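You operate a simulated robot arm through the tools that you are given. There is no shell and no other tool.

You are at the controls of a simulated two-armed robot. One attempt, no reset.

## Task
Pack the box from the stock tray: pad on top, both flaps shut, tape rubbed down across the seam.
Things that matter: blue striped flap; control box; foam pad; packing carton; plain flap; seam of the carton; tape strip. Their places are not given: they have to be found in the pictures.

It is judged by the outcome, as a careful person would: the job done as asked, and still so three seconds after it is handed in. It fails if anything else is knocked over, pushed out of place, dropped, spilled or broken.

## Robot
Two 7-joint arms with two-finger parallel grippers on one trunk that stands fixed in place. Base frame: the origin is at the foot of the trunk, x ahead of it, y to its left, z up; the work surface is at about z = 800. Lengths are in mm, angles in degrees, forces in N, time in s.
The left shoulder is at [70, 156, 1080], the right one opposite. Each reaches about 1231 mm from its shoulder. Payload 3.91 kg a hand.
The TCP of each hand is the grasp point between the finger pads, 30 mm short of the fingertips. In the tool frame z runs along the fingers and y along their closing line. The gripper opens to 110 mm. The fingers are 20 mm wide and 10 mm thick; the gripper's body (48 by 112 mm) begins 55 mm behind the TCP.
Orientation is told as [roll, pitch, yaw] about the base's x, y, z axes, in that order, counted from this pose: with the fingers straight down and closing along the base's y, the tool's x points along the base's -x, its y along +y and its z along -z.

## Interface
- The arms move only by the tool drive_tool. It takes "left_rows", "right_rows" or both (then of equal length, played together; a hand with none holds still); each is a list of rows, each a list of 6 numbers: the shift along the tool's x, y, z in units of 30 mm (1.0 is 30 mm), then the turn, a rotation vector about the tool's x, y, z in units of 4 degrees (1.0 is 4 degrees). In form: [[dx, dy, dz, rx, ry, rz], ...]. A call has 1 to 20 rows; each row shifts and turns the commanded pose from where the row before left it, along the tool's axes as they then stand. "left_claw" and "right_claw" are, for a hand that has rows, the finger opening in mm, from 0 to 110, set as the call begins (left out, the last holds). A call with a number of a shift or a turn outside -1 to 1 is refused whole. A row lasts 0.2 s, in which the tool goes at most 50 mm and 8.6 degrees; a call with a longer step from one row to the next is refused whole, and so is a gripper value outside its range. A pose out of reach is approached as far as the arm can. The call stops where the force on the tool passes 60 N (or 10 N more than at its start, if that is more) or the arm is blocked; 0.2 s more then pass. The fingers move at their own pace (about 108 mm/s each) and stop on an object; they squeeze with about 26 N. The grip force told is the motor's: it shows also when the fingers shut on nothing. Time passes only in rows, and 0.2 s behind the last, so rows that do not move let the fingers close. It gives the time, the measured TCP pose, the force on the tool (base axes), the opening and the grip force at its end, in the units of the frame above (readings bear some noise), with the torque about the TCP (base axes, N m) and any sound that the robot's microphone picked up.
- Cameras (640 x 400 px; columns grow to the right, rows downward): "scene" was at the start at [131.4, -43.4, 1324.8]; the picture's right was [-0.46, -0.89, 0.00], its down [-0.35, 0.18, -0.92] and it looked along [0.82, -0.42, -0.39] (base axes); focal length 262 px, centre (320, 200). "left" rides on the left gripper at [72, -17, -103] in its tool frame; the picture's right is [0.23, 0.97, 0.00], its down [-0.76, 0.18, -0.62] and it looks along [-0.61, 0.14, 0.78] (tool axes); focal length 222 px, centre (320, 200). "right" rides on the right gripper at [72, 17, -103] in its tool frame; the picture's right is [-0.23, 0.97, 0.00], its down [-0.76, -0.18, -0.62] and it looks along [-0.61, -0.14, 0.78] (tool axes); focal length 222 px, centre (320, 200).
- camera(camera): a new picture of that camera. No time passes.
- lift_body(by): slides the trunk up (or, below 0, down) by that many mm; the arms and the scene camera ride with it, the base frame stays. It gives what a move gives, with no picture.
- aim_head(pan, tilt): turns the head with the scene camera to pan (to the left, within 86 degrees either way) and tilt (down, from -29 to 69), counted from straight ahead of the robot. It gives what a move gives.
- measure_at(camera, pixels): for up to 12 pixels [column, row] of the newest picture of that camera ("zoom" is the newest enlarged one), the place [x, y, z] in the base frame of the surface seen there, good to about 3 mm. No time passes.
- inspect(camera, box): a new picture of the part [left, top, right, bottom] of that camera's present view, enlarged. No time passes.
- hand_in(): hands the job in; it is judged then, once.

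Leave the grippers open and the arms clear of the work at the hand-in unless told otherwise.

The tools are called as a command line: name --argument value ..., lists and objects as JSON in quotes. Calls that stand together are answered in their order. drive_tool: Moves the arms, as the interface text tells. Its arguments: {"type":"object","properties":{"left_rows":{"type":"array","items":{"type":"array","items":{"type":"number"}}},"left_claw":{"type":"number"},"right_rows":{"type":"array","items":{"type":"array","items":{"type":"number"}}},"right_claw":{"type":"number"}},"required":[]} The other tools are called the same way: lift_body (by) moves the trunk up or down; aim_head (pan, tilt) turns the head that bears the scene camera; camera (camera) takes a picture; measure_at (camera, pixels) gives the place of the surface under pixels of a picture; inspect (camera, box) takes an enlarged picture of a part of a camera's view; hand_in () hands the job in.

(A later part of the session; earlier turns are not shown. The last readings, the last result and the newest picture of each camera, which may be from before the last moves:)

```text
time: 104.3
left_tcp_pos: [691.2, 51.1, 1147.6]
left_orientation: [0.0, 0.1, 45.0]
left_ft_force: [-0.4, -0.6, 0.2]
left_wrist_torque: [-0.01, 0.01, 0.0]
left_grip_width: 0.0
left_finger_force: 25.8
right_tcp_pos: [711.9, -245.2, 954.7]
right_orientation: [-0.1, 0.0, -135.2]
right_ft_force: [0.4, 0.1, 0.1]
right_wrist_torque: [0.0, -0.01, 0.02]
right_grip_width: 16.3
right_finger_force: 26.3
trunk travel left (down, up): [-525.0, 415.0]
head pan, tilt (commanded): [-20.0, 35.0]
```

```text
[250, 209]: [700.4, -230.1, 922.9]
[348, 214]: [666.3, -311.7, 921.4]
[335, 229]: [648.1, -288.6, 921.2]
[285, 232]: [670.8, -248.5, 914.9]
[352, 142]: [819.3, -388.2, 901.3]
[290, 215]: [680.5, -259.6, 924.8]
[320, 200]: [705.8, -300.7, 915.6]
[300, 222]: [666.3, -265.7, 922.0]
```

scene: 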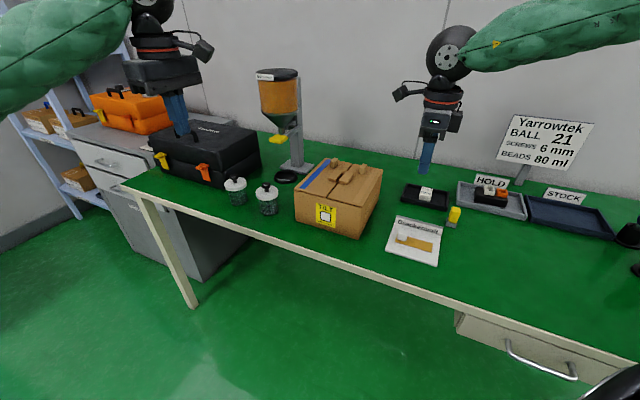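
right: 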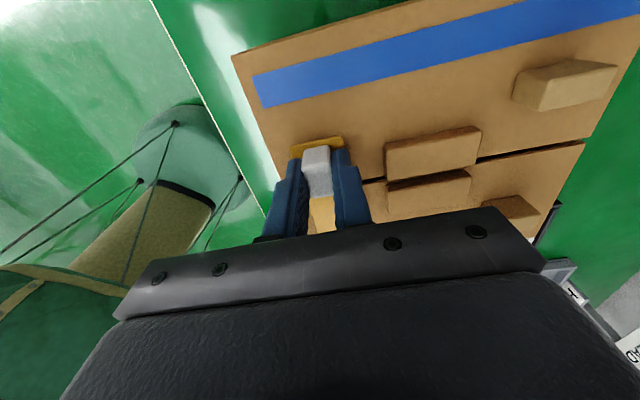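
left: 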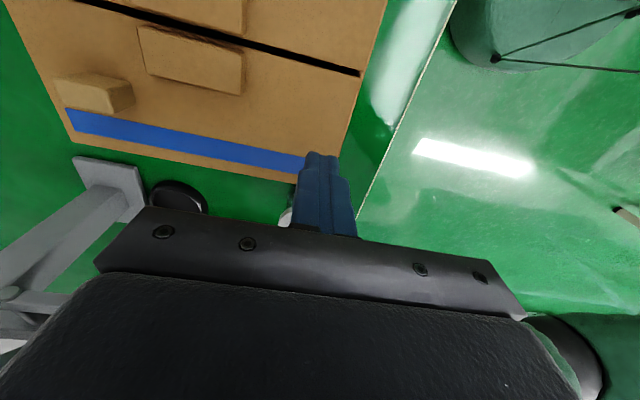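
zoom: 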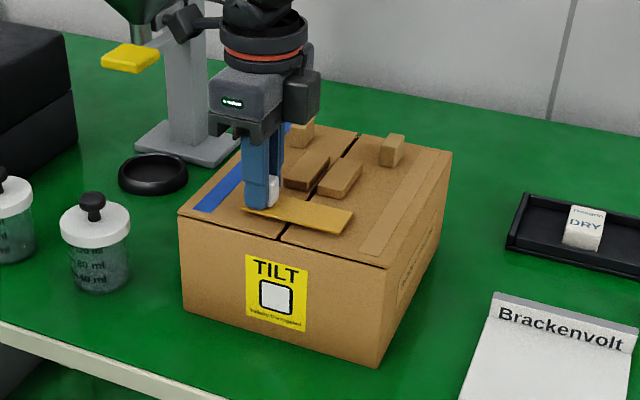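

The strip's near end is at n≈252 and its cube end at about n≈344, so it is centred on the seam. I'll lower in 1 mm steps until it makes contact.

drive_tool --right_rows '[[0, 0, 0.04, 0, 0, 0], [0, 0, 0.04, 0, 0, 0], [0, 0, 0, 0, 0, 0]]'

drive_tool --right_rows '[[0, 0, 0.04, 0, 0, 0], [0, 0, 0.03, 0, 0, 0], [0, 0, 0, 0, 0, 0]]'

```text
time: 105.1
left_tcp_pos: [689.5, 50.9, 1147.5]
left_orientation: [0.1, 0.0, 44.9]
left_ft_force: [-0.8, 1.0, 0.6]
left_wrist_torque: [-0.01, -0.02, -0.02]
left_grip_width: 0.0
left_finger_force: 26.3
right_tcp_pos: [712.0, -245.2, 952.7]
right_orientation: [0.0, -0.1, -135.1]
right_ft_force: [-1.4, -0.2, -0.4]
right_wrist_torque: [-0.03, -0.01, 0.02]
right_grip_width: 16.5
right_finger_force: 26.0
trunk travel left (down, up): [-525.0, 415.0]
head pan, tilt (commanded): [-20.0, 35.0]
```

```text
time: 105.9
left_tcp_pos: [689.2, 50.6, 1147.2]
left_orientation: [0.1, 0.0, 45.0]
left_ft_force: [-0.5, 0.2, 0.4]
left_wrist_torque: [0.0, 0.0, -0.04]
left_grip_width: 0.0
left_finger_force: 25.9
right_tcp_pos: [711.4, -244.3, 951.1]
right_orientation: [0.0, 0.1, -135.2]
right_ft_force: [-0.2, 1.0, -0.4]
right_wrist_torque: [0.02, -0.01, 0.01]
right_grip_width: 16.6
right_finger_force: 26.3
trunk travel left (down, up): [-525.0, 415.0]
head pan, tilt (commanded): [-20.0, 35.0]
```

There's still no contact at z 951, so I'll take another couple of small steps.

drive_tool --right_rows '[[0, 0, 0.04, 0, 0, 0], [0, 0, 0.03, 0, 0, 0], [0, 0, 0, 0, 0, 0]]'

inspect --camera "scene" --box '[290, 150, 390, 230]'

```text
time: 106.7
left_tcp_pos: [690.0, 51.2, 1150.0]
left_orientation: [0.0, 0.1, 45.0]
left_ft_force: [0.2, -1.6, -0.6]
left_wrist_torque: [-0.01, 0.01, -0.03]
left_grip_width: 0.1
left_finger_force: 25.9
right_tcp_pos: [710.7, -244.3, 949.6]
right_orientation: [0.0, 0.1, -135.2]
right_ft_force: [1.5, 0.4, 6.2]
right_wrist_torque: [-0.14, 0.14, 0.02]
right_grip_width: 16.5
right_finger_force: 26.5
trunk travel left (down, up): [-525.0, 415.0]
head pan, tilt (commanded): [-20.0, 35.0]
```

```text
5.00 times, centred on (340, 190) of scene
```

zoom: 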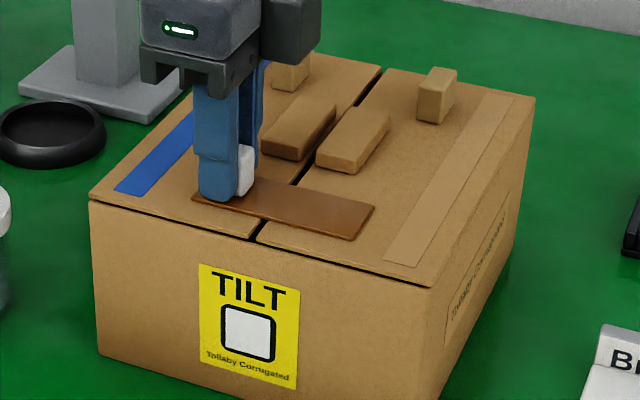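

Contact at 6 N, and the strip has turned darker where it lies across the seam, so it seems to have stuck. I'll open the fingers just enough and lift off straight up.

drive_tool --right_rows '[[0, 0, 0, 0, 0, 0], [0, 0, 0, 0, 0, 0], [0, 0, 0, 0, 0, 0]]' --right_claw 32

drive_tool --right_rows '[[0, 0, -0.15, 0, 0, 0], [0, 0, -0.3, 0, 0, 0], [0, 0, -0.5, 0, 0, 0], [0, 0, -0.7, 0, 0, 0], [0, 0, -0.7, 0, 0, 0]]'

inspect --camera "scene" --box '[290, 150, 390, 230]'

camera --camera "right"

```text
time: 107.5
left_tcp_pos: [689.4, 51.3, 1147.5]
left_orientation: [0.1, 0.1, 45.0]
left_ft_force: [-0.3, 1.6, 0.6]
left_wrist_torque: [0.02, 0.0, 0.03]
left_grip_width: 0.0
left_finger_force: 25.8
right_tcp_pos: [710.5, -244.6, 948.7]
right_orientation: [0.0, -0.1, -135.2]
right_ft_force: [0.1, 0.0, 0.6]
right_wrist_torque: [0.01, -0.02, 0.0]
right_grip_width: 31.9
right_finger_force: 0.0
trunk travel left (down, up): [-525.0, 415.0]
head pan, tilt (commanded): [-20.0, 35.0]
```

```text
time: 108.7
left_tcp_pos: [690.7, 51.9, 1148.7]
left_orientation: [0.1, 0.0, 45.0]
left_ft_force: [0.0, 0.6, -0.5]
left_wrist_torque: [0.01, -0.02, -0.02]
left_grip_width: 0.0
left_finger_force: 25.8
right_tcp_pos: [712.3, -244.2, 1019.3]
right_orientation: [0.0, 0.0, -135.1]
right_ft_force: [0.9, -1.0, 0.3]
right_wrist_torque: [-0.04, 0.01, 0.01]
right_grip_width: 32.1
right_finger_force: 0.1
trunk travel left (down, up): [-525.0, 415.0]
head pan, tilt (commanded): [-20.0, 35.0]
```

```text
5.00 times, centred on (340, 190) of scene
```

zoom: 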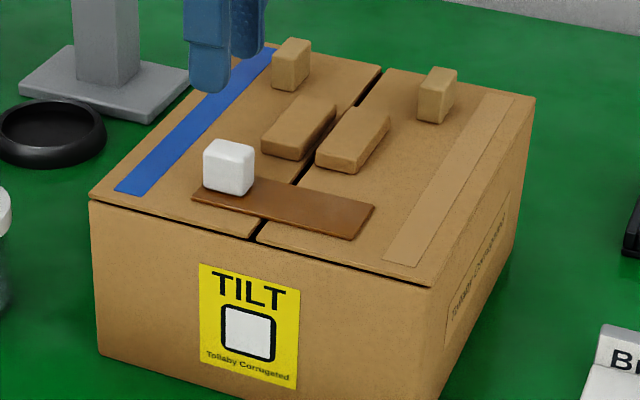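

```text
taken
```

right: 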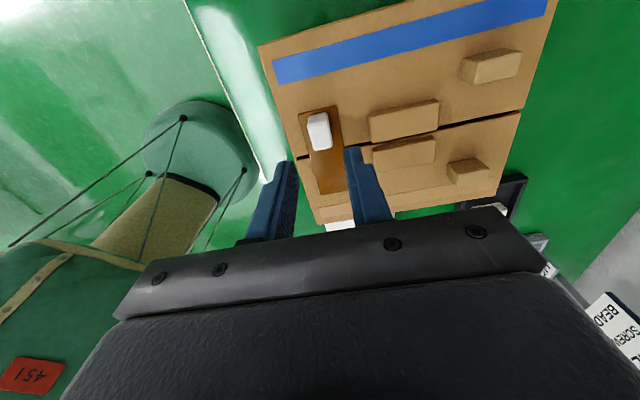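

The tape lies across the seam with its cube on the striped side. Now I'll rub it down: close the fingers, move to n≈304 (on the seam beside the cube), and come down to just above the tape.

drive_tool --right_rows '[[-0.45, 0, 0, 0, 0, 0], [-0.45, 0, 0, 0, 0, 0], [0, 0, 0.5, 0, 0, 0], [0, 0, 0.8, 0, 0, 0], [0, 0, 0.6, 0, 0, 0], [0, 0, 0.3, 0, 0, 0]]' --right_claw 0

inspect --camera "scene" --box '[290, 150, 390, 230]'

camera --camera "right"

```text
time: 110.1
left_tcp_pos: [689.5, 50.5, 1147.7]
left_orientation: [0.1, 0.0, 45.0]
left_ft_force: [-0.2, -0.4, 0.1]
left_wrist_torque: [0.01, -0.01, 0.0]
left_grip_width: 0.2
left_finger_force: 26.1
right_tcp_pos: [691.5, -263.9, 952.6]
right_orientation: [-0.1, 0.0, -135.1]
right_ft_force: [0.1, -0.7, 0.1]
right_wrist_torque: [0.01, 0.02, 0.01]
right_grip_width: 0.1
right_finger_force: 26.0
trunk travel left (down, up): [-525.0, 415.0]
head pan, tilt (commanded): [-20.0, 35.0]
```

```text
5.00 times, centred on (340, 190) of scene
```

zoom: 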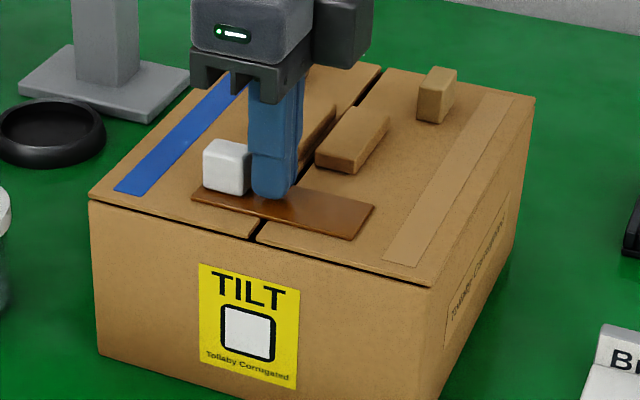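

```text
taken
```

right: 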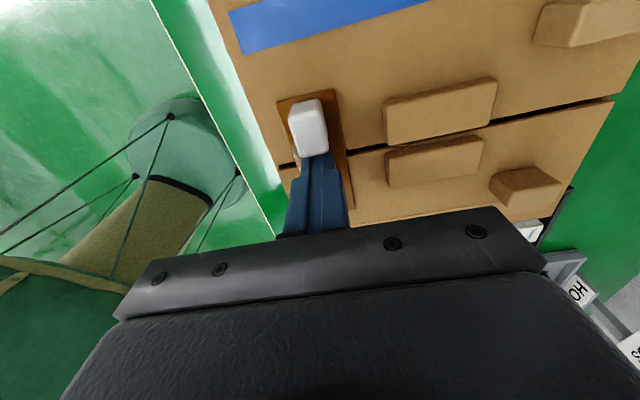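

The fingertip is right beside the cube, over the seam. I'll press down in 1 mm steps and watch the force.

drive_tool --right_rows '[[0, 0, 0.04, 0, 0, 0], [0, 0, 0.04, 0, 0, 0], [0, 0, 0.04, 0, 0, 0], [0, 0, 0, 0, 0, 0]]'

drive_tool --right_rows '[[0, 0, 0.03, 0, 0, 0], [0, 0, 0, 0, 0, 0]]'

```text
time: 111.1
left_tcp_pos: [689.3, 52.4, 1147.3]
left_orientation: [0.1, 0.0, 45.1]
left_ft_force: [0.7, 0.5, -0.4]
left_wrist_torque: [0.01, 0.03, -0.01]
left_grip_width: 0.1
left_finger_force: 26.0
right_tcp_pos: [691.4, -265.1, 949.9]
right_orientation: [0.0, 0.0, -135.2]
right_ft_force: [0.1, 0.8, -0.3]
right_wrist_torque: [0.0, 0.04, -0.04]
right_grip_width: 0.1
right_finger_force: 26.3
trunk travel left (down, up): [-525.0, 415.0]
head pan, tilt (commanded): [-20.0, 35.0]
```

```text
time: 111.7
left_tcp_pos: [690.5, 51.3, 1147.6]
left_orientation: [-0.1, 0.0, 45.0]
left_ft_force: [0.6, -0.2, 0.5]
left_wrist_torque: [0.0, -0.01, 0.03]
left_grip_width: 0.0
left_finger_force: 26.2
right_tcp_pos: [690.7, -263.3, 948.8]
right_orientation: [0.1, 0.0, -135.0]
right_ft_force: [-0.4, 0.3, 0.9]
right_wrist_torque: [-0.01, 0.01, 0.01]
right_grip_width: 0.0
right_finger_force: 26.4
trunk travel left (down, up): [-525.0, 415.0]
head pan, tilt (commanded): [-20.0, 35.0]
```

Just touching at z≈948.5. I'll press a bit more.

drive_tool --right_rows '[[0, 0, 0.03, 0, 0, 0], [0, 0, 0.03, 0, 0, 0], [0, 0, 0, 0, 0, 0]]'

```text
time: 112.5
left_tcp_pos: [689.8, 52.0, 1148.5]
left_orientation: [-0.1, 0.1, 45.0]
left_ft_force: [0.5, 0.3, -0.4]
left_wrist_torque: [-0.02, 0.0, 0.01]
left_grip_width: 0.0
left_finger_force: 26.3
right_tcp_pos: [692.1, -263.4, 948.2]
right_orientation: [0.1, 0.0, -135.1]
right_ft_force: [0.3, -0.8, 8.7]
right_wrist_torque: [-0.02, -0.01, -0.01]
right_grip_width: 0.0
right_finger_force: 26.3
trunk travel left (down, up): [-525.0, 415.0]
head pan, tilt (commanded): [-20.0, 35.0]
```

That's 8.7 N on the tape. I'll press another millimetre or so, then rub slowly across the seam toward the plain side (n≈262).

drive_tool --right_rows '[[0, 0, 0.035, 0, 0, 0], [0, 0, 0, 0, 0, 0], [-0.1, 0, 0, 0, 0, 0], [-0.15, 0, 0, 0, 0, 0], [-0.2, 0, 0, 0, 0, 0], [-0.2, 0, 0, 0, 0, 0], [-0.2, 0, 0, 0, 0, 0], [-0.2, 0, 0, 0, 0, 0], [-0.2, 0, 0, 0, 0, 0], [-0.1, 0, 0, 0, 0, 0], [0, 0, 0, 0, 0, 0]]'

inspect --camera "scene" --box '[290, 150, 390, 230]'

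camera --camera "right"

```text
time: 114.8
left_tcp_pos: [689.4, 48.7, 1147.9]
left_orientation: [0.0, 0.1, 44.9]
left_ft_force: [-0.3, -0.3, 0.6]
left_wrist_torque: [0.02, 0.01, -0.01]
left_grip_width: 0.0
left_finger_force: 25.6
right_tcp_pos: [663.8, -293.3, 949.4]
right_orientation: [0.1, 0.4, -135.1]
right_ft_force: [1.5, 8.4, 12.5]
right_wrist_torque: [0.26, 0.08, -0.06]
right_grip_width: 0.2
right_finger_force: 26.0
trunk travel left (down, up): [-525.0, 415.0]
head pan, tilt (commanded): [-20.0, 35.0]
stopped in row 11 (right hand): the force on the tool passed its limit at 60 N (the readings are from after the stop); the commanded pose is now the measured one
```

```text
5.00 times, centred on (340, 190) of scene
```

zoom: 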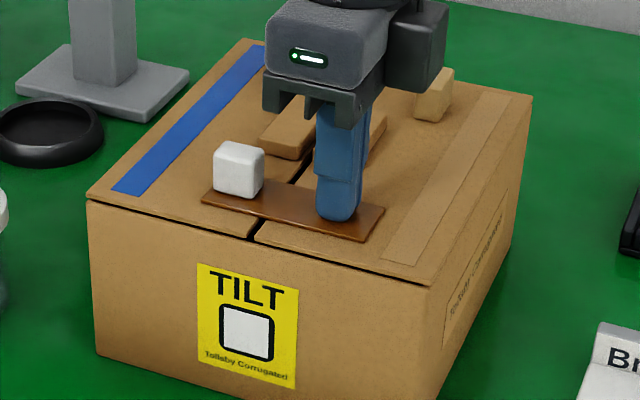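

```text
taken
```

right: 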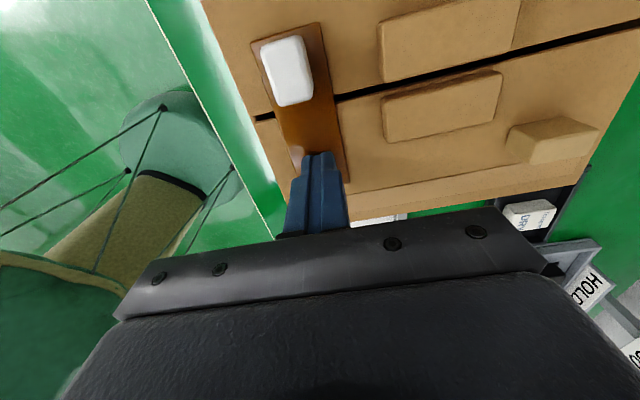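

The force limit tripped at the end of the stroke, because the flap is stiffer toward its hinge. I'll lift off and check the tape and carton, as the strip seems to have slid a few millimetres with the finger.

drive_tool --right_rows '[[0, 0, -0.1, 0, 0, 0], [0, 0, -0.3, 0, 0, 0], [0, 0, -0.6, 0, 0, 0], [0, 0, -0.8, 0, 0, 0], [0, 0, -0.6, 0, 0, 0]]'

inspect --camera "scene" --box '[290, 150, 390, 230]'

camera --camera "right"

```text
time: 116.0
left_tcp_pos: [689.1, 51.7, 1148.2]
left_orientation: [0.0, 0.0, 45.1]
left_ft_force: [0.1, 0.2, 0.7]
left_wrist_torque: [0.01, -0.03, 0.0]
left_grip_width: 0.1
left_finger_force: 26.5
right_tcp_pos: [663.5, -292.1, 1018.7]
right_orientation: [0.1, 0.3, -135.0]
right_ft_force: [0.0, -0.7, 0.1]
right_wrist_torque: [-0.03, -0.03, 0.0]
right_grip_width: 0.1
right_finger_force: 25.7
trunk travel left (down, up): [-525.0, 415.0]
head pan, tilt (commanded): [-20.0, 35.0]
```

```text
5.00 times, centred on (340, 190) of scene
```

zoom: 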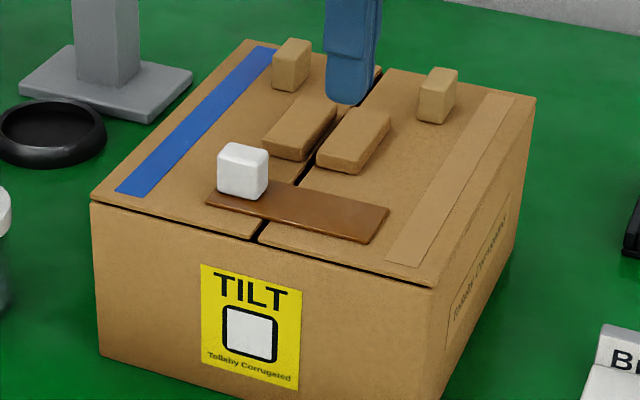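

```text
taken
```

right: 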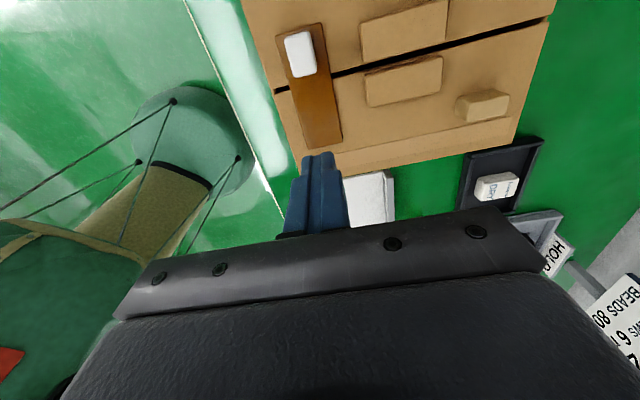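

The carton is where it was. The strip has slid a few millimetres toward the plain side. I'll measure its ends and the seam.

inspect --camera "right" --box '[250, 0, 370, 180]'

measure_at --camera "right" --pixels '[[278, 30], [319, 24], [341, 136], [306, 147], [300, 60], [310, 70], [320, 110], [312, 130], [400, 58], [281, 88], [470, 60], [280, 120]]'

```text
2.22 times, centred on (310, 90) of right
```

zoom: 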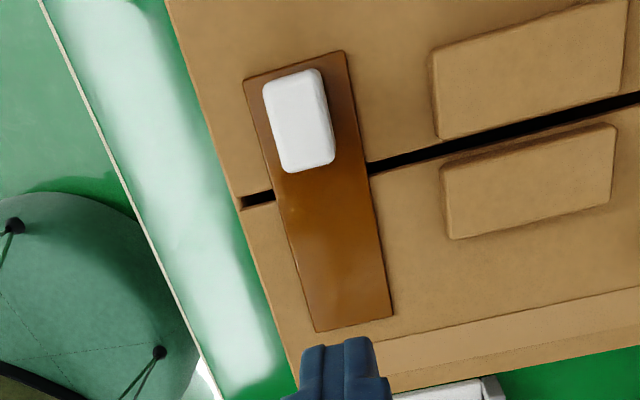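

```text
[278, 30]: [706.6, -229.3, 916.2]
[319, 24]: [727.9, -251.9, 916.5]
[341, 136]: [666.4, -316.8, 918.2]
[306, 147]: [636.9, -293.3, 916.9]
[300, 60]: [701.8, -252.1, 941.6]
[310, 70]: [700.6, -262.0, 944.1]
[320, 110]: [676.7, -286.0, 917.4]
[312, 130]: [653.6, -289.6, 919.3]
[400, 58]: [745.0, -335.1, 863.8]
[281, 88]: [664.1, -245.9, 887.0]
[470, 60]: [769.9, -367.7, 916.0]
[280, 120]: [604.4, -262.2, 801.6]
```

The strip now spans n 245–337, with 40 mm on the striped flap and 52 mm on the plain one, so it's still well across the seam at 297. I'll rub again, this time from the plain side back toward the cube, which also nudges it back toward centre.

drive_tool --right_rows '[[-0.13, 0.02, 0.3, 0, 0, 0], [0, 0, 0.7, 0, 0, 0], [0, 0, 0.7, 0, 0, 0], [0, 0, 0.4, 0, 0, 0], [0, 0, 0.15, 0, 0, 0], [0, 0, 0, 0, 0, 0]]'

drive_tool --right_rows '[[0, 0, 0.03, 0, 0, 0], [0, 0, 0.03, 0, 0, 0], [0, 0, 0, 0, 0, 0]]'

```text
time: 117.4
left_tcp_pos: [690.9, 49.9, 1148.5]
left_orientation: [0.0, 0.1, 45.0]
left_ft_force: [0.5, -0.5, -0.4]
left_wrist_torque: [0.0, 0.0, 0.0]
left_grip_width: 0.1
left_finger_force: 26.0
right_tcp_pos: [663.2, -295.7, 952.7]
right_orientation: [0.1, 0.3, -134.9]
right_ft_force: [-0.1, 1.2, -0.3]
right_wrist_torque: [-0.01, 0.0, 0.01]
right_grip_width: 0.0
right_finger_force: 25.7
trunk travel left (down, up): [-525.0, 415.0]
head pan, tilt (commanded): [-20.0, 35.0]
```

```text
time: 118.2
left_tcp_pos: [690.4, 50.9, 1148.2]
left_orientation: [0.1, 0.0, 45.0]
left_ft_force: [-0.7, -0.3, -0.1]
left_wrist_torque: [0.0, 0.01, 0.0]
left_grip_width: 0.1
left_finger_force: 26.0
right_tcp_pos: [661.8, -294.8, 949.3]
right_orientation: [0.1, 0.2, -135.0]
right_ft_force: [-1.1, -0.4, 0.6]
right_wrist_torque: [0.01, 0.01, 0.01]
right_grip_width: 0.1
right_finger_force: 25.8
trunk travel left (down, up): [-525.0, 415.0]
head pan, tilt (commanded): [-20.0, 35.0]
```

Nearly touching. I'll take tiny steps down to build a light pressing force here.

drive_tool --right_rows '[[0, 0, 0.025, 0, 0, 0], [0, 0, 0.025, 0, 0, 0], [0, 0, 0, 0, 0, 0]]'

drive_tool --right_rows '[[0, 0, 0.025, 0, 0, 0], [0, 0, 0, 0, 0, 0]]'

```text
time: 119.0
left_tcp_pos: [691.2, 50.3, 1148.1]
left_orientation: [0.0, 0.0, 45.0]
left_ft_force: [-0.5, -1.2, -0.3]
left_wrist_torque: [0.04, 0.04, 0.0]
left_grip_width: 0.0
left_finger_force: 25.6
right_tcp_pos: [661.7, -294.6, 947.7]
right_orientation: [0.1, 0.1, -135.0]
right_ft_force: [-0.1, 0.4, -0.7]
right_wrist_torque: [0.0, 0.04, 0.0]
right_grip_width: 0.0
right_finger_force: 25.8
trunk travel left (down, up): [-525.0, 415.0]
head pan, tilt (commanded): [-20.0, 35.0]
```

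```text
time: 119.6
left_tcp_pos: [690.8, 50.5, 1147.7]
left_orientation: [0.0, 0.0, 45.1]
left_ft_force: [0.6, -0.2, -0.4]
left_wrist_torque: [-0.02, 0.02, 0.01]
left_grip_width: 0.0
left_finger_force: 25.3
right_tcp_pos: [663.3, -294.5, 948.4]
right_orientation: [0.0, 0.2, -135.0]
right_ft_force: [-0.5, 0.6, 3.5]
right_wrist_torque: [0.01, 0.01, 0.02]
right_grip_width: 0.2
right_finger_force: 26.3
trunk travel left (down, up): [-525.0, 415.0]
head pan, tilt (commanded): [-20.0, 35.0]
```

That's 3.5 N. I'll press slightly more, then slide toward the cube while deepening a little as the flap gets softer near the seam.

drive_tool --right_rows '[[0, 0, 0.025, 0, 0, 0], [0, 0, 0, 0, 0, 0]]'

drive_tool --right_rows '[[0.1, 0, 0.01, 0, 0, 0], [0.15, 0, 0.01, 0, 0, 0], [0.15, 0, 0.01, 0, 0, 0], [0.15, 0, 0.01, 0, 0, 0], [0.15, 0, 0.01, 0, 0, 0], [0.15, 0, 0.01, 0, 0, 0], [0.15, 0, 0.01, 0, 0, 0], [0.15, 0, 0.01, 0, 0, 0], [0, 0, 0, 0, 0, 0]]'

inspect --camera "scene" --box '[290, 150, 390, 230]'

camera --camera "right"

```text
time: 120.2
left_tcp_pos: [690.0, 51.6, 1149.6]
left_orientation: [0.0, 0.0, 45.0]
left_ft_force: [-0.1, 0.1, 0.1]
left_wrist_torque: [-0.02, -0.01, 0.01]
left_grip_width: 0.3
left_finger_force: 25.9
right_tcp_pos: [663.0, -294.6, 948.4]
right_orientation: [0.1, 0.4, -135.0]
right_ft_force: [2.0, -1.2, 9.4]
right_wrist_torque: [-0.01, -0.07, -0.05]
right_grip_width: 0.0
right_finger_force: 25.2
trunk travel left (down, up): [-525.0, 415.0]
head pan, tilt (commanded): [-20.0, 35.0]
```

```text
time: 122.2
left_tcp_pos: [687.1, 51.9, 1150.6]
left_orientation: [0.0, -0.1, 45.0]
left_ft_force: [0.9, -0.6, 0.4]
left_wrist_torque: [-0.04, -0.01, -0.01]
left_grip_width: 0.0
left_finger_force: 26.2
right_tcp_pos: [684.6, -271.5, 946.9]
right_orientation: [0.1, 0.4, -135.0]
right_ft_force: [-16.7, -15.3, 35.9]
right_wrist_torque: [-0.51, 0.52, 0.0]
right_grip_width: 0.0
right_finger_force: 26.2
trunk travel left (down, up): [-525.0, 415.0]
head pan, tilt (commanded): [-20.0, 35.0]
```

```text
5.00 times, centred on (340, 190) of scene
```

zoom: 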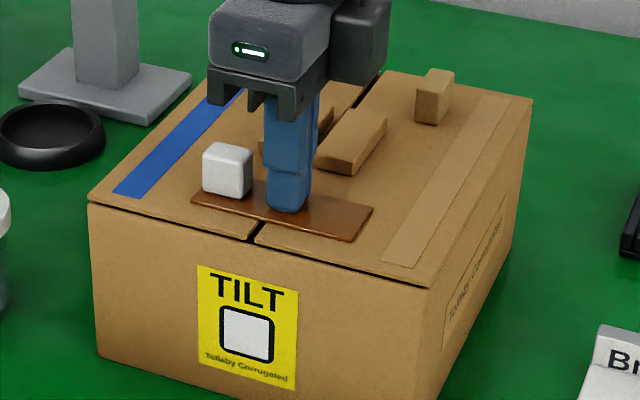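

```text
taken
```

right: 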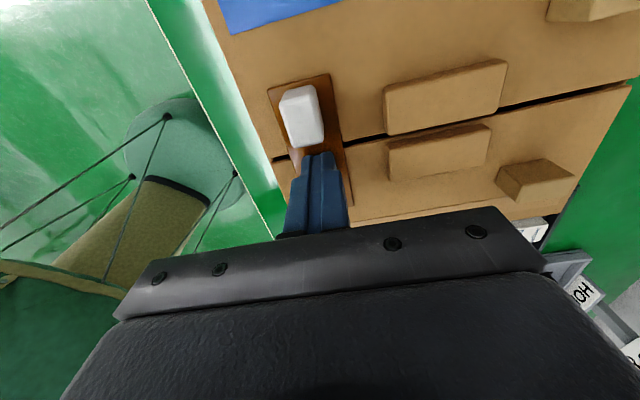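

Back near the seam there's 36 N down and about 22 N sideways, and the strip has moved back to near centre. I'll ease off, lift, and look.

drive_tool --right_rows '[[-0.05, 0, -0.05, 0, 0, 0], [0, 0, -0.15, 0, 0, 0], [0, 0, -0.4, 0, 0, 0], [0, 0, -0.7, 0, 0, 0], [-0.3, 0, -0.7, 0, 0, 0], [-0.5, 0, -0.2, 0, 0, 0]]'

inspect --camera "scene" --box '[290, 150, 390, 230]'

camera --camera "right"

inspect --camera "right" --box '[250, 0, 370, 180]'

```text
time: 123.6
left_tcp_pos: [691.3, 50.5, 1149.0]
left_orientation: [0.0, 0.0, 45.1]
left_ft_force: [-0.3, -0.2, -1.2]
left_wrist_torque: [0.0, 0.02, 0.02]
left_grip_width: 0.0
left_finger_force: 26.4
right_tcp_pos: [668.6, -289.3, 1011.8]
right_orientation: [0.1, 0.2, -135.0]
right_ft_force: [-0.9, -0.5, 0.0]
right_wrist_torque: [-0.02, 0.0, -0.01]
right_grip_width: 0.0
right_finger_force: 26.5
trunk travel left (down, up): [-525.0, 415.0]
head pan, tilt (commanded): [-20.0, 35.0]
```

```text
5.00 times, centred on (340, 190) of scene
```

zoom: 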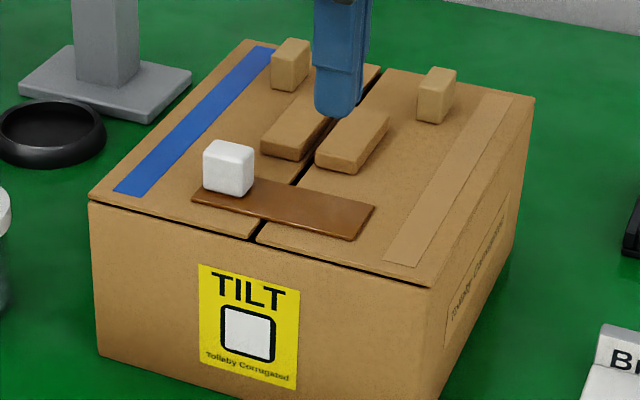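

```text
taken
```

right: 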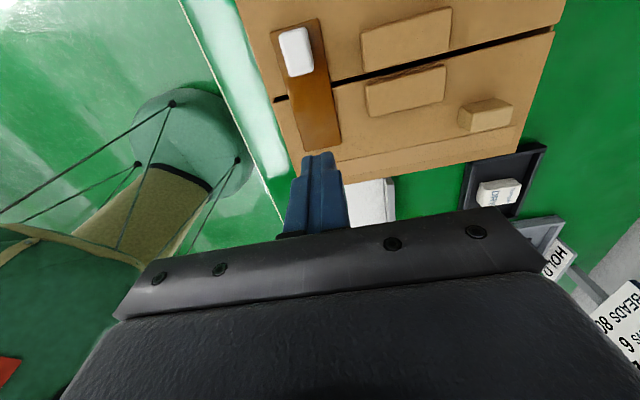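

```text
2.22 times, centred on (310, 90) of right
```

zoom: 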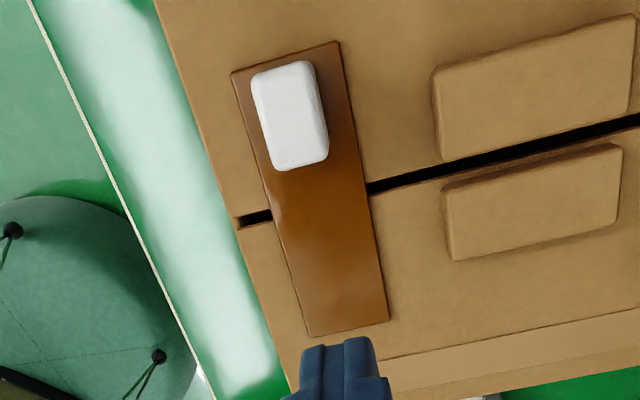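

The strip is centred again and flat. To bond it evenly without dragging it, I'll also press it straight down at several points on both sides of the seam. The first point is beside the cube at n≈304.

drive_tool --right_rows '[[0.6, -0.02, 0, 0, 0, 0], [0.58, -0.02, 0, 0, 0, 0], [0, 0, 0.8, 0, 0, 0], [0, 0, 0.7, 0, 0, 0], [0, 0, 0.4, 0, 0, 0], [0, 0, 0.1, 0, 0, 0], [0, 0, 0, 0, 0, 0]]'

inspect --camera "scene" --box '[290, 150, 390, 230]'

```text
time: 125.2
left_tcp_pos: [691.1, 51.0, 1148.8]
left_orientation: [0.1, 0.0, 45.0]
left_ft_force: [-0.4, 0.7, -0.7]
left_wrist_torque: [-0.02, 0.01, -0.03]
left_grip_width: 0.1
left_finger_force: 26.3
right_tcp_pos: [692.8, -262.9, 950.3]
right_orientation: [0.1, 0.2, -134.9]
right_ft_force: [-0.9, -1.0, -0.4]
right_wrist_torque: [-0.02, 0.02, 0.02]
right_grip_width: 0.0
right_finger_force: 26.0
trunk travel left (down, up): [-525.0, 415.0]
head pan, tilt (commanded): [-20.0, 35.0]
```

```text
5.00 times, centred on (340, 190) of scene
```

zoom: 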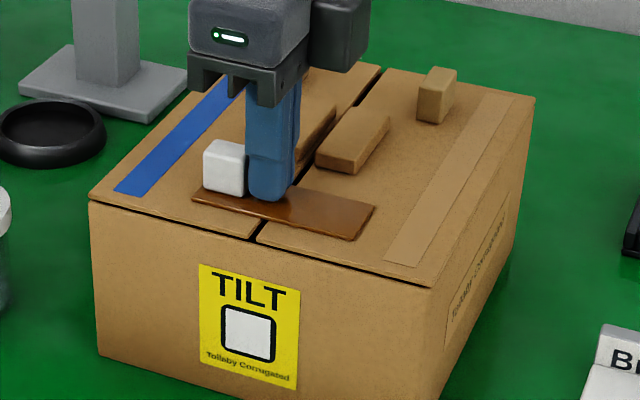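

The fingertip is at n 304, just above the tape. I'll press down about 4 mm in small steps and hold.

drive_tool --right_rows '[[0, 0, 0.05, 0, 0, 0], [0, 0, 0.04, 0, 0, 0], [0, 0, 0.04, 0, 0, 0], [0, 0, 0, 0, 0, 0]]'

```text
time: 126.2
left_tcp_pos: [689.9, 51.9, 1148.9]
left_orientation: [-0.1, 0.1, 45.0]
left_ft_force: [-0.3, 0.5, -0.1]
left_wrist_torque: [-0.01, 0.0, 0.01]
left_grip_width: 0.0
left_finger_force: 25.7
right_tcp_pos: [693.0, -263.8, 947.0]
right_orientation: [0.3, 0.3, -135.1]
right_ft_force: [3.2, -3.1, 13.6]
right_wrist_torque: [-0.12, -0.09, 0.01]
right_grip_width: 0.0
right_finger_force: 25.8
trunk travel left (down, up): [-525.0, 415.0]
head pan, tilt (commanded): [-20.0, 35.0]
```

That's 13.6 N pressed beside the cube. From here I'll rub slowly in short segments across the seam, reading the force each time.

drive_tool --right_rows '[[-0.08, 0, 0, 0, 0, 0], [-0.08, 0, 0, 0, 0, 0], [-0.08, 0, 0, 0, 0, 0], [-0.08, 0, 0, 0, 0, 0]]'

drive_tool --right_rows '[[-0.08, 0, 0, 0, 0, 0], [-0.08, 0, 0, 0, 0, 0], [-0.08, 0, 0, 0, 0, 0], [-0.08, 0, 0, 0, 0, 0]]'

inspect --camera "scene" --box '[290, 150, 390, 230]'

```text
time: 127.2
left_tcp_pos: [688.6, 52.1, 1149.8]
left_orientation: [0.0, 0.0, 45.1]
left_ft_force: [0.9, -0.3, 1.0]
left_wrist_torque: [0.01, 0.01, -0.01]
left_grip_width: 0.0
left_finger_force: 26.2
right_tcp_pos: [685.3, -269.0, 948.5]
right_orientation: [0.3, 0.2, -135.0]
right_ft_force: [9.2, 9.5, 21.2]
right_wrist_torque: [0.26, -0.26, 0.0]
right_grip_width: 0.0
right_finger_force: 26.2
trunk travel left (down, up): [-525.0, 415.0]
head pan, tilt (commanded): [-20.0, 35.0]
```

```text
time: 128.2
left_tcp_pos: [689.5, 52.2, 1149.1]
left_orientation: [-0.1, 0.1, 44.9]
left_ft_force: [0.4, 0.1, 1.1]
left_wrist_torque: [0.03, 0.03, 0.01]
left_grip_width: 0.1
left_finger_force: 26.2
right_tcp_pos: [678.5, -276.4, 947.3]
right_orientation: [0.1, 0.1, -135.0]
right_ft_force: [9.1, 11.4, 23.2]
right_wrist_torque: [0.34, -0.26, 0.0]
right_grip_width: 0.0
right_finger_force: 26.0
trunk travel left (down, up): [-525.0, 415.0]
head pan, tilt (commanded): [-20.0, 35.0]
```

```text
5.00 times, centred on (340, 190) of scene
```

zoom: 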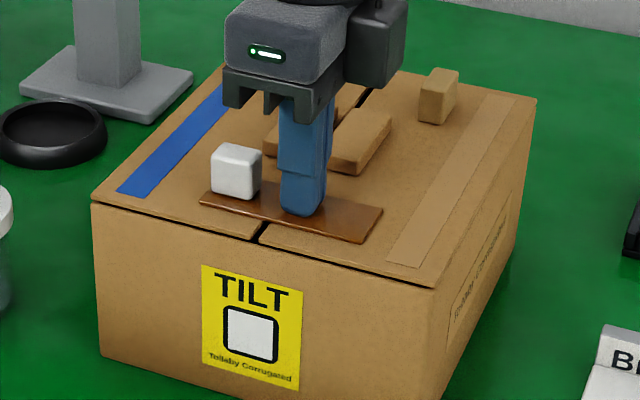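

The rub is at 21–23 N down with about 14 N drag, and the tape creeps slightly. I'll lighten the pressure by about 1 mm and continue the stroke to the plain side.

drive_tool --right_rows '[[0, 0, -0.035, 0, 0, 0], [-0.1, 0, 0, 0, 0, 0], [-0.1, 0, 0, 0, 0, 0], [-0.1, 0, 0, 0, 0, 0], [-0.1, 0, 0, 0, 0, 0]]'

drive_tool --right_rows '[[-0.1, 0, 0, 0, 0, 0], [-0.1, 0, 0, 0, 0, 0], [-0.1, 0, 0, 0, 0, 0], [-0.1, 0, 0, 0, 0, 0]]'

inspect --camera "scene" --box '[290, 150, 390, 230]'

```text
time: 129.4
left_tcp_pos: [691.4, 50.6, 1147.8]
left_orientation: [0.0, 0.0, 44.9]
left_ft_force: [0.7, -0.3, -0.2]
left_wrist_torque: [0.0, -0.02, 0.02]
left_grip_width: 0.0
left_finger_force: 26.2
right_tcp_pos: [671.4, -284.0, 948.8]
right_orientation: [0.1, 0.2, -135.0]
right_ft_force: [3.0, 4.8, 8.9]
right_wrist_torque: [0.15, -0.1, 0.04]
right_grip_width: 0.0
right_finger_force: 25.9
trunk travel left (down, up): [-525.0, 415.0]
head pan, tilt (commanded): [-20.0, 35.0]
```

```text
time: 130.4
left_tcp_pos: [690.0, 50.9, 1148.6]
left_orientation: [0.0, -0.1, 45.0]
left_ft_force: [0.8, -0.9, -0.2]
left_wrist_torque: [0.04, 0.01, -0.01]
left_grip_width: 0.0
left_finger_force: 25.9
right_tcp_pos: [662.5, -294.1, 948.4]
right_orientation: [0.1, 0.2, -135.0]
right_ft_force: [2.2, 4.1, 7.6]
right_wrist_torque: [0.09, -0.03, -0.02]
right_grip_width: 0.0
right_finger_force: 26.0
trunk travel left (down, up): [-525.0, 415.0]
head pan, tilt (commanded): [-20.0, 35.0]
```

```text
5.00 times, centred on (340, 190) of scene
```

zoom: 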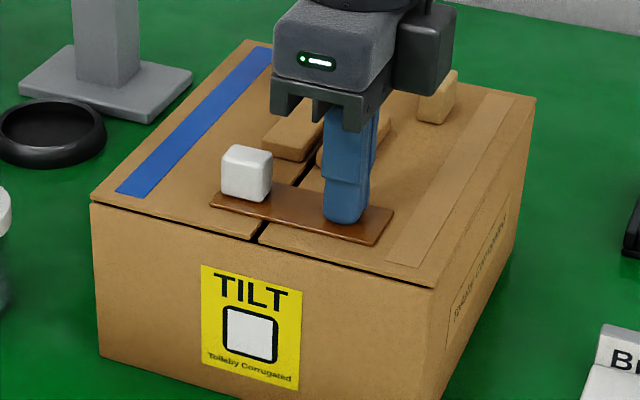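

The stroke reached the plain side at 8 N, but the strip crept along with the finger again. I'll lift off and look closely at the tape's surface for signs of bonding.

drive_tool --right_rows '[[0, 0, -0.1, 0, 0, 0], [0, 0, -0.4, 0, 0, 0], [0, 0, -0.8, 0, 0, 0], [0, 0, -0.9, 0, 0, 0], [-0.5, 0, -0.9, 0, 0, 0], [-0.8, 0, -0.9, 0, 0, 0], [-0.9, 0, 0, 0, 0, 0], [-0.9, 0, 0, 0, 0, 0]]'

inspect --camera "scene" --box '[310, 165, 370, 215]'

camera --camera "right"

inspect --camera "right" --box '[240, 0, 400, 150]'

```text
time: 132.2
left_tcp_pos: [688.6, 49.7, 1149.1]
left_orientation: [0.1, 0.0, 45.1]
left_ft_force: [0.4, 0.3, 0.6]
left_wrist_torque: [-0.02, 0.01, -0.02]
left_grip_width: 0.0
left_finger_force: 26.2
right_tcp_pos: [596.6, -359.3, 1067.0]
right_orientation: [0.1, 0.2, -135.0]
right_ft_force: [-0.6, -0.6, 0.1]
right_wrist_torque: [0.02, -0.01, -0.01]
right_grip_width: 0.0
right_finger_force: 26.3
trunk travel left (down, up): [-525.0, 415.0]
head pan, tilt (commanded): [-20.0, 35.0]
```

```text
8.00 times, centred on (340, 190) of scene
```

zoom: 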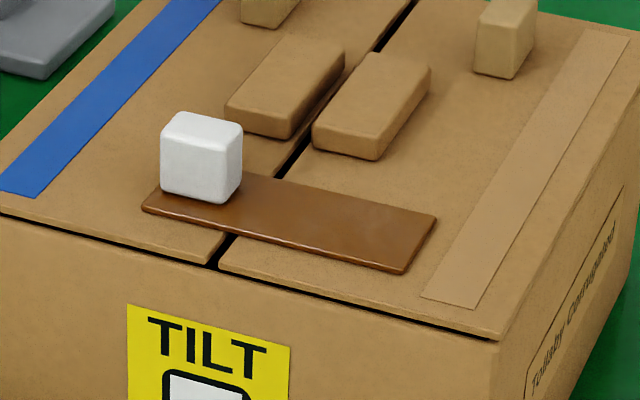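

```text
taken
```

right: 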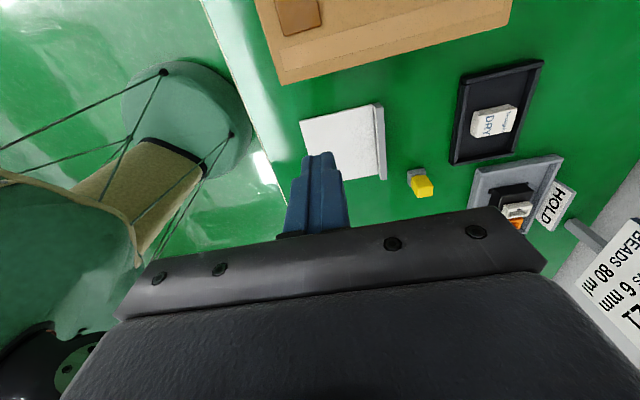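

```text
2.67 times, centred on (320, 75) of right
```

zoom: 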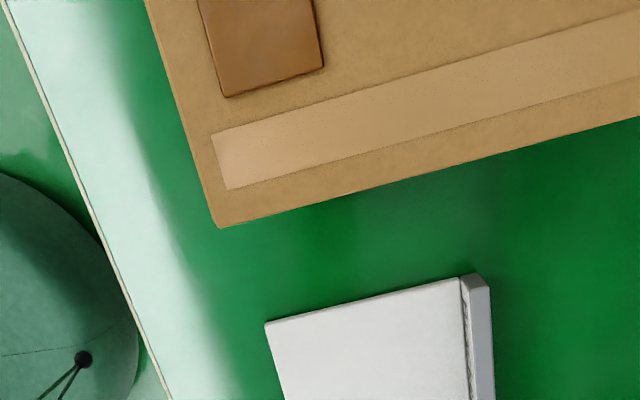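

I'll measure where the strip is now relative to the seam.

inspect --camera "scene" --box '[310, 165, 370, 215]'

measure_at --camera "zoom" --pixels '[[147, 205], [432, 218], [403, 267], [200, 120], [205, 195], [235, 150], [225, 245], [290, 170], [330, 230], [400, 240]]'

```text
8.00 times, centred on (340, 190) of scene
```

zoom: 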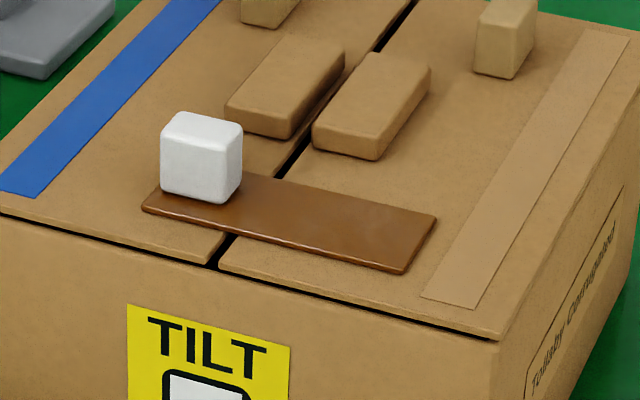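

```text
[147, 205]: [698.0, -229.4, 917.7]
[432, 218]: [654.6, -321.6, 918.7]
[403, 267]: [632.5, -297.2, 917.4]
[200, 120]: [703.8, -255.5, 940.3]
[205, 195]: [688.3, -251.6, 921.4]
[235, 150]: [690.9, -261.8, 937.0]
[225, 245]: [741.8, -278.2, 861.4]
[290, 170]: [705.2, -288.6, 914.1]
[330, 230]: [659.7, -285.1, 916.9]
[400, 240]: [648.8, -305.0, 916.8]
```

The strip now spans n≈236–332, so it has crept to about 13 mm off centre. I'll rub in the opposite direction, from its plain-side end toward the cube, which should bring it back while pressing it again.

drive_tool --right_rows '[[0.7, -0.02, 0, 0, 0, 0], [0.9, -0.02, 0.3, 0, 0, 0], [0.9, 0, 0.6, 0, 0, 0], [0.14, 0, 0.8, 0, 0, 0], [0, 0, 0.8, 0, 0, 0], [0, 0, 0.7, 0, 0, 0], [0, 0, 0.5, 0, 0, 0], [0, 0, 0.15, 0, 0, 0], [0, 0, 0, 0, 0, 0]]'

inspect --camera "scene" --box '[290, 150, 390, 230]'

```text
time: 134.2
left_tcp_pos: [691.1, 50.9, 1149.1]
left_orientation: [0.0, 0.1, 45.0]
left_ft_force: [0.3, -0.4, 0.2]
left_wrist_torque: [0.0, -0.01, 0.0]
left_grip_width: 0.2
left_finger_force: 26.0
right_tcp_pos: [651.6, -303.0, 952.1]
right_orientation: [0.1, 0.1, -135.0]
right_ft_force: [-0.5, 0.5, -0.2]
right_wrist_torque: [-0.02, -0.01, 0.03]
right_grip_width: 0.0
right_finger_force: 25.9
trunk travel left (down, up): [-525.0, 415.0]
head pan, tilt (commanded): [-20.0, 35.0]
```

```text
5.00 times, centred on (340, 190) of scene
```

zoom: 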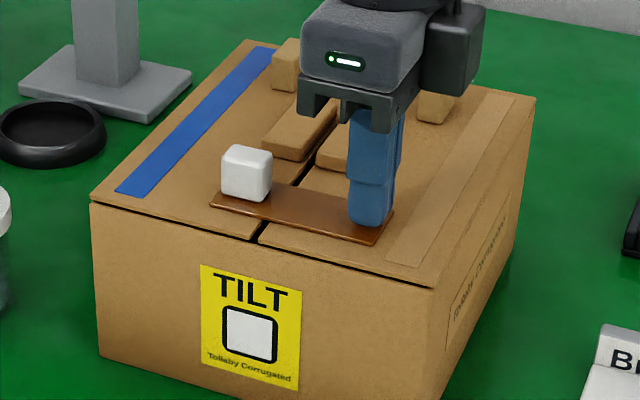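

The fingertip is over the plain-side end at n 246. I'll press gently now.

drive_tool --right_rows '[[0, 0, 0.06, 0, 0, 0], [0, 0, 0.05, 0, 0, 0], [0, 0, 0.04, 0, 0, 0], [0, 0, 0, 0, 0, 0]]'

```text
time: 135.2
left_tcp_pos: [689.0, 50.9, 1148.7]
left_orientation: [0.0, -0.1, 45.0]
left_ft_force: [-0.4, -0.5, 1.1]
left_wrist_torque: [0.0, -0.02, 0.03]
left_grip_width: 0.1
left_finger_force: 26.3
right_tcp_pos: [651.6, -302.2, 948.4]
right_orientation: [0.1, 0.2, -135.0]
right_ft_force: [0.4, -1.7, 5.5]
right_wrist_torque: [-0.06, 0.01, 0.0]
right_grip_width: 0.0
right_finger_force: 26.0
trunk travel left (down, up): [-525.0, 415.0]
head pan, tilt (commanded): [-20.0, 35.0]
```

5.5 N so far. I'll add a little more pressure and slide toward the cube in short segments.

drive_tool --right_rows '[[0, 0, 0.03, 0, 0, 0], [0.1, 0, 0, 0, 0, 0], [0.1, 0, 0, 0, 0, 0], [0.1, 0, 0, 0, 0, 0], [0.1, 0, 0, 0, 0, 0]]'

drive_tool --right_rows '[[0.1, 0, 0, 0, 0, 0], [0.1, 0, 0, 0, 0, 0], [0.1, 0, 0, 0, 0, 0], [0.1, 0, 0, 0, 0, 0]]'

inspect --camera "scene" --box '[290, 150, 390, 230]'

```text
time: 136.4
left_tcp_pos: [689.6, 49.8, 1149.0]
left_orientation: [0.0, 0.0, 45.0]
left_ft_force: [1.1, -0.2, -0.2]
left_wrist_torque: [0.0, -0.03, 0.01]
left_grip_width: 0.2
left_finger_force: 25.8
right_tcp_pos: [658.3, -295.1, 947.5]
right_orientation: [0.2, 0.3, -135.1]
right_ft_force: [-10.6, -12.4, 23.2]
right_wrist_torque: [-0.38, 0.32, -0.01]
right_grip_width: 0.1
right_finger_force: 26.4
trunk travel left (down, up): [-525.0, 415.0]
head pan, tilt (commanded): [-20.0, 35.0]
```

```text
time: 137.4
left_tcp_pos: [688.7, 50.8, 1149.2]
left_orientation: [0.0, -0.1, 45.0]
left_ft_force: [0.3, 0.8, 0.6]
left_wrist_torque: [0.0, -0.03, -0.01]
left_grip_width: 0.0
left_finger_force: 25.6
right_tcp_pos: [666.0, -285.3, 947.8]
right_orientation: [0.1, 0.3, -135.0]
right_ft_force: [-11.3, -12.0, 22.0]
right_wrist_torque: [-0.34, 0.37, -0.03]
right_grip_width: 0.1
right_finger_force: 25.7
trunk travel left (down, up): [-525.0, 415.0]
head pan, tilt (commanded): [-20.0, 35.0]
```

```text
5.00 times, centred on (340, 190) of scene
```

zoom: 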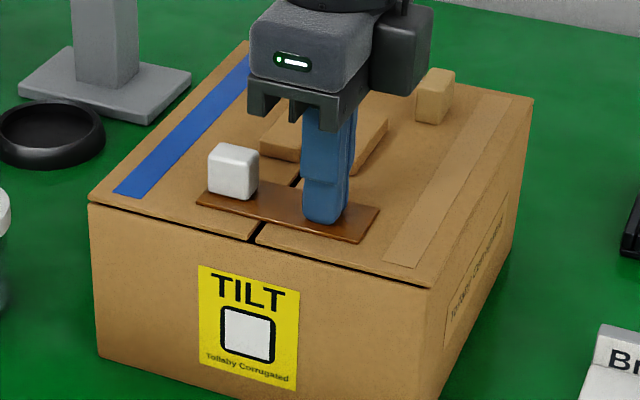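

The strip is moving back toward centre, with its cube at zoom x≈208. I'll continue the stroke over the seam, toward n≈293.

drive_tool --right_rows '[[0.1, 0, 0, 0, 0, 0], [0.1, 0, 0, 0, 0, 0], [0.1, 0, 0, 0, 0, 0], [0.1, 0, 0, 0, 0, 0]]'

drive_tool --right_rows '[[0.1, 0, 0, 0, 0, 0], [0.1, 0, 0, 0, 0, 0], [0.1, 0, 0, 0, 0, 0], [0.1, 0, 0, 0, 0, 0], [0, 0, 0, 0, 0, 0]]'

inspect --camera "scene" --box '[290, 150, 390, 230]'

```text
time: 138.4
left_tcp_pos: [688.2, 51.3, 1148.7]
left_orientation: [0.0, -0.1, 45.0]
left_ft_force: [0.0, -0.9, 0.1]
left_wrist_torque: [-0.01, 0.01, 0.0]
left_grip_width: 0.0
left_finger_force: 26.1
right_tcp_pos: [676.5, -276.8, 947.3]
right_orientation: [0.0, 0.3, -135.0]
right_ft_force: [-10.4, -9.7, 16.9]
right_wrist_torque: [-0.3, 0.32, 0.0]
right_grip_width: 0.0
right_finger_force: 25.8
trunk travel left (down, up): [-525.0, 415.0]
head pan, tilt (commanded): [-20.0, 35.0]
```

```text
time: 139.6
left_tcp_pos: [690.2, 50.0, 1149.2]
left_orientation: [0.0, 0.0, 45.0]
left_ft_force: [0.4, -0.4, 0.4]
left_wrist_torque: [-0.03, -0.03, 0.03]
left_grip_width: 0.3
left_finger_force: 26.0
right_tcp_pos: [685.4, -269.0, 948.2]
right_orientation: [0.1, 0.4, -135.0]
right_ft_force: [-4.3, -2.5, 9.7]
right_wrist_torque: [-0.12, 0.16, 0.03]
right_grip_width: 0.2
right_finger_force: 26.2
trunk travel left (down, up): [-525.0, 415.0]
head pan, tilt (commanded): [-20.0, 35.0]
```

```text
5.00 times, centred on (340, 190) of scene
```

zoom: 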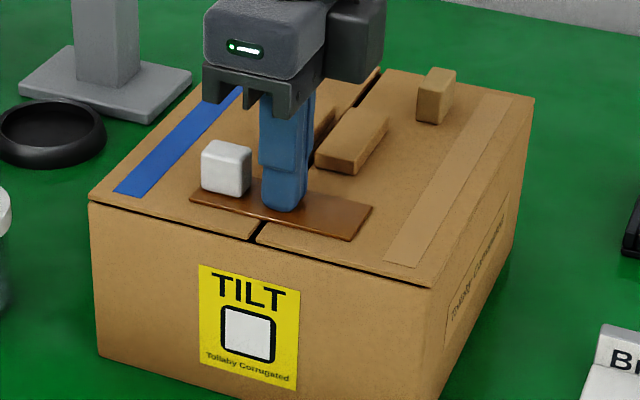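

The strip is centred again (cube at zoom x≈201). I'll slide the last ~9 mm up to the cube so the striped side also gets rubbed, hold, and lift off.

drive_tool --right_rows '[[0.08, 0, 0.01, 0, 0, 0], [0.08, 0, 0.01, 0, 0, 0], [0.08, 0, 0.01, 0, 0, 0], [0.06, 0, 0.01, 0, 0, 0], [0, 0, 0, 0, 0, 0], [0, 0, 0, 0, 0, 0]]'

inspect --camera "scene" --box '[290, 150, 390, 230]'

camera --camera "right"

```text
time: 141.0
left_tcp_pos: [689.2, 51.7, 1149.8]
left_orientation: [0.1, -0.2, 45.0]
left_ft_force: [-0.1, 0.2, 0.4]
left_wrist_torque: [0.03, 0.01, -0.01]
left_grip_width: 0.0
left_finger_force: 26.1
right_tcp_pos: [690.0, -263.1, 948.2]
right_orientation: [0.2, 0.3, -135.0]
right_ft_force: [-7.6, -11.3, 25.0]
right_wrist_torque: [-0.41, 0.22, -0.01]
right_grip_width: 0.1
right_finger_force: 26.0
trunk travel left (down, up): [-525.0, 415.0]
head pan, tilt (commanded): [-20.0, 35.0]
```

```text
5.00 times, centred on (340, 190) of scene
```

zoom: 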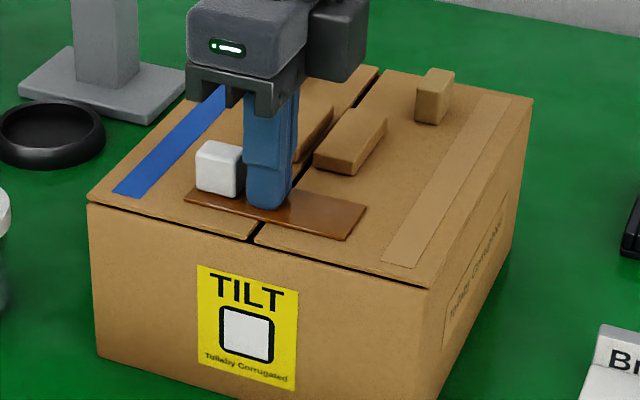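

```text
taken
```

right: 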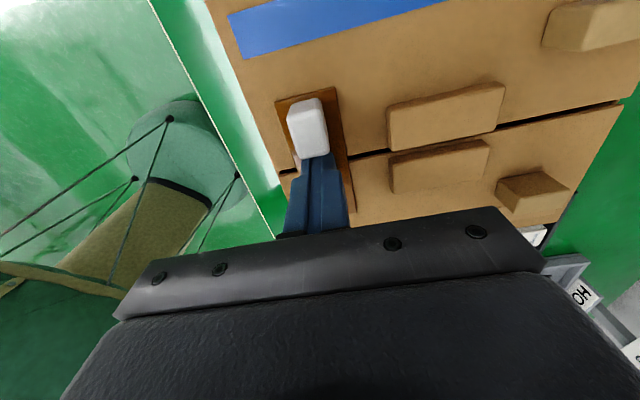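

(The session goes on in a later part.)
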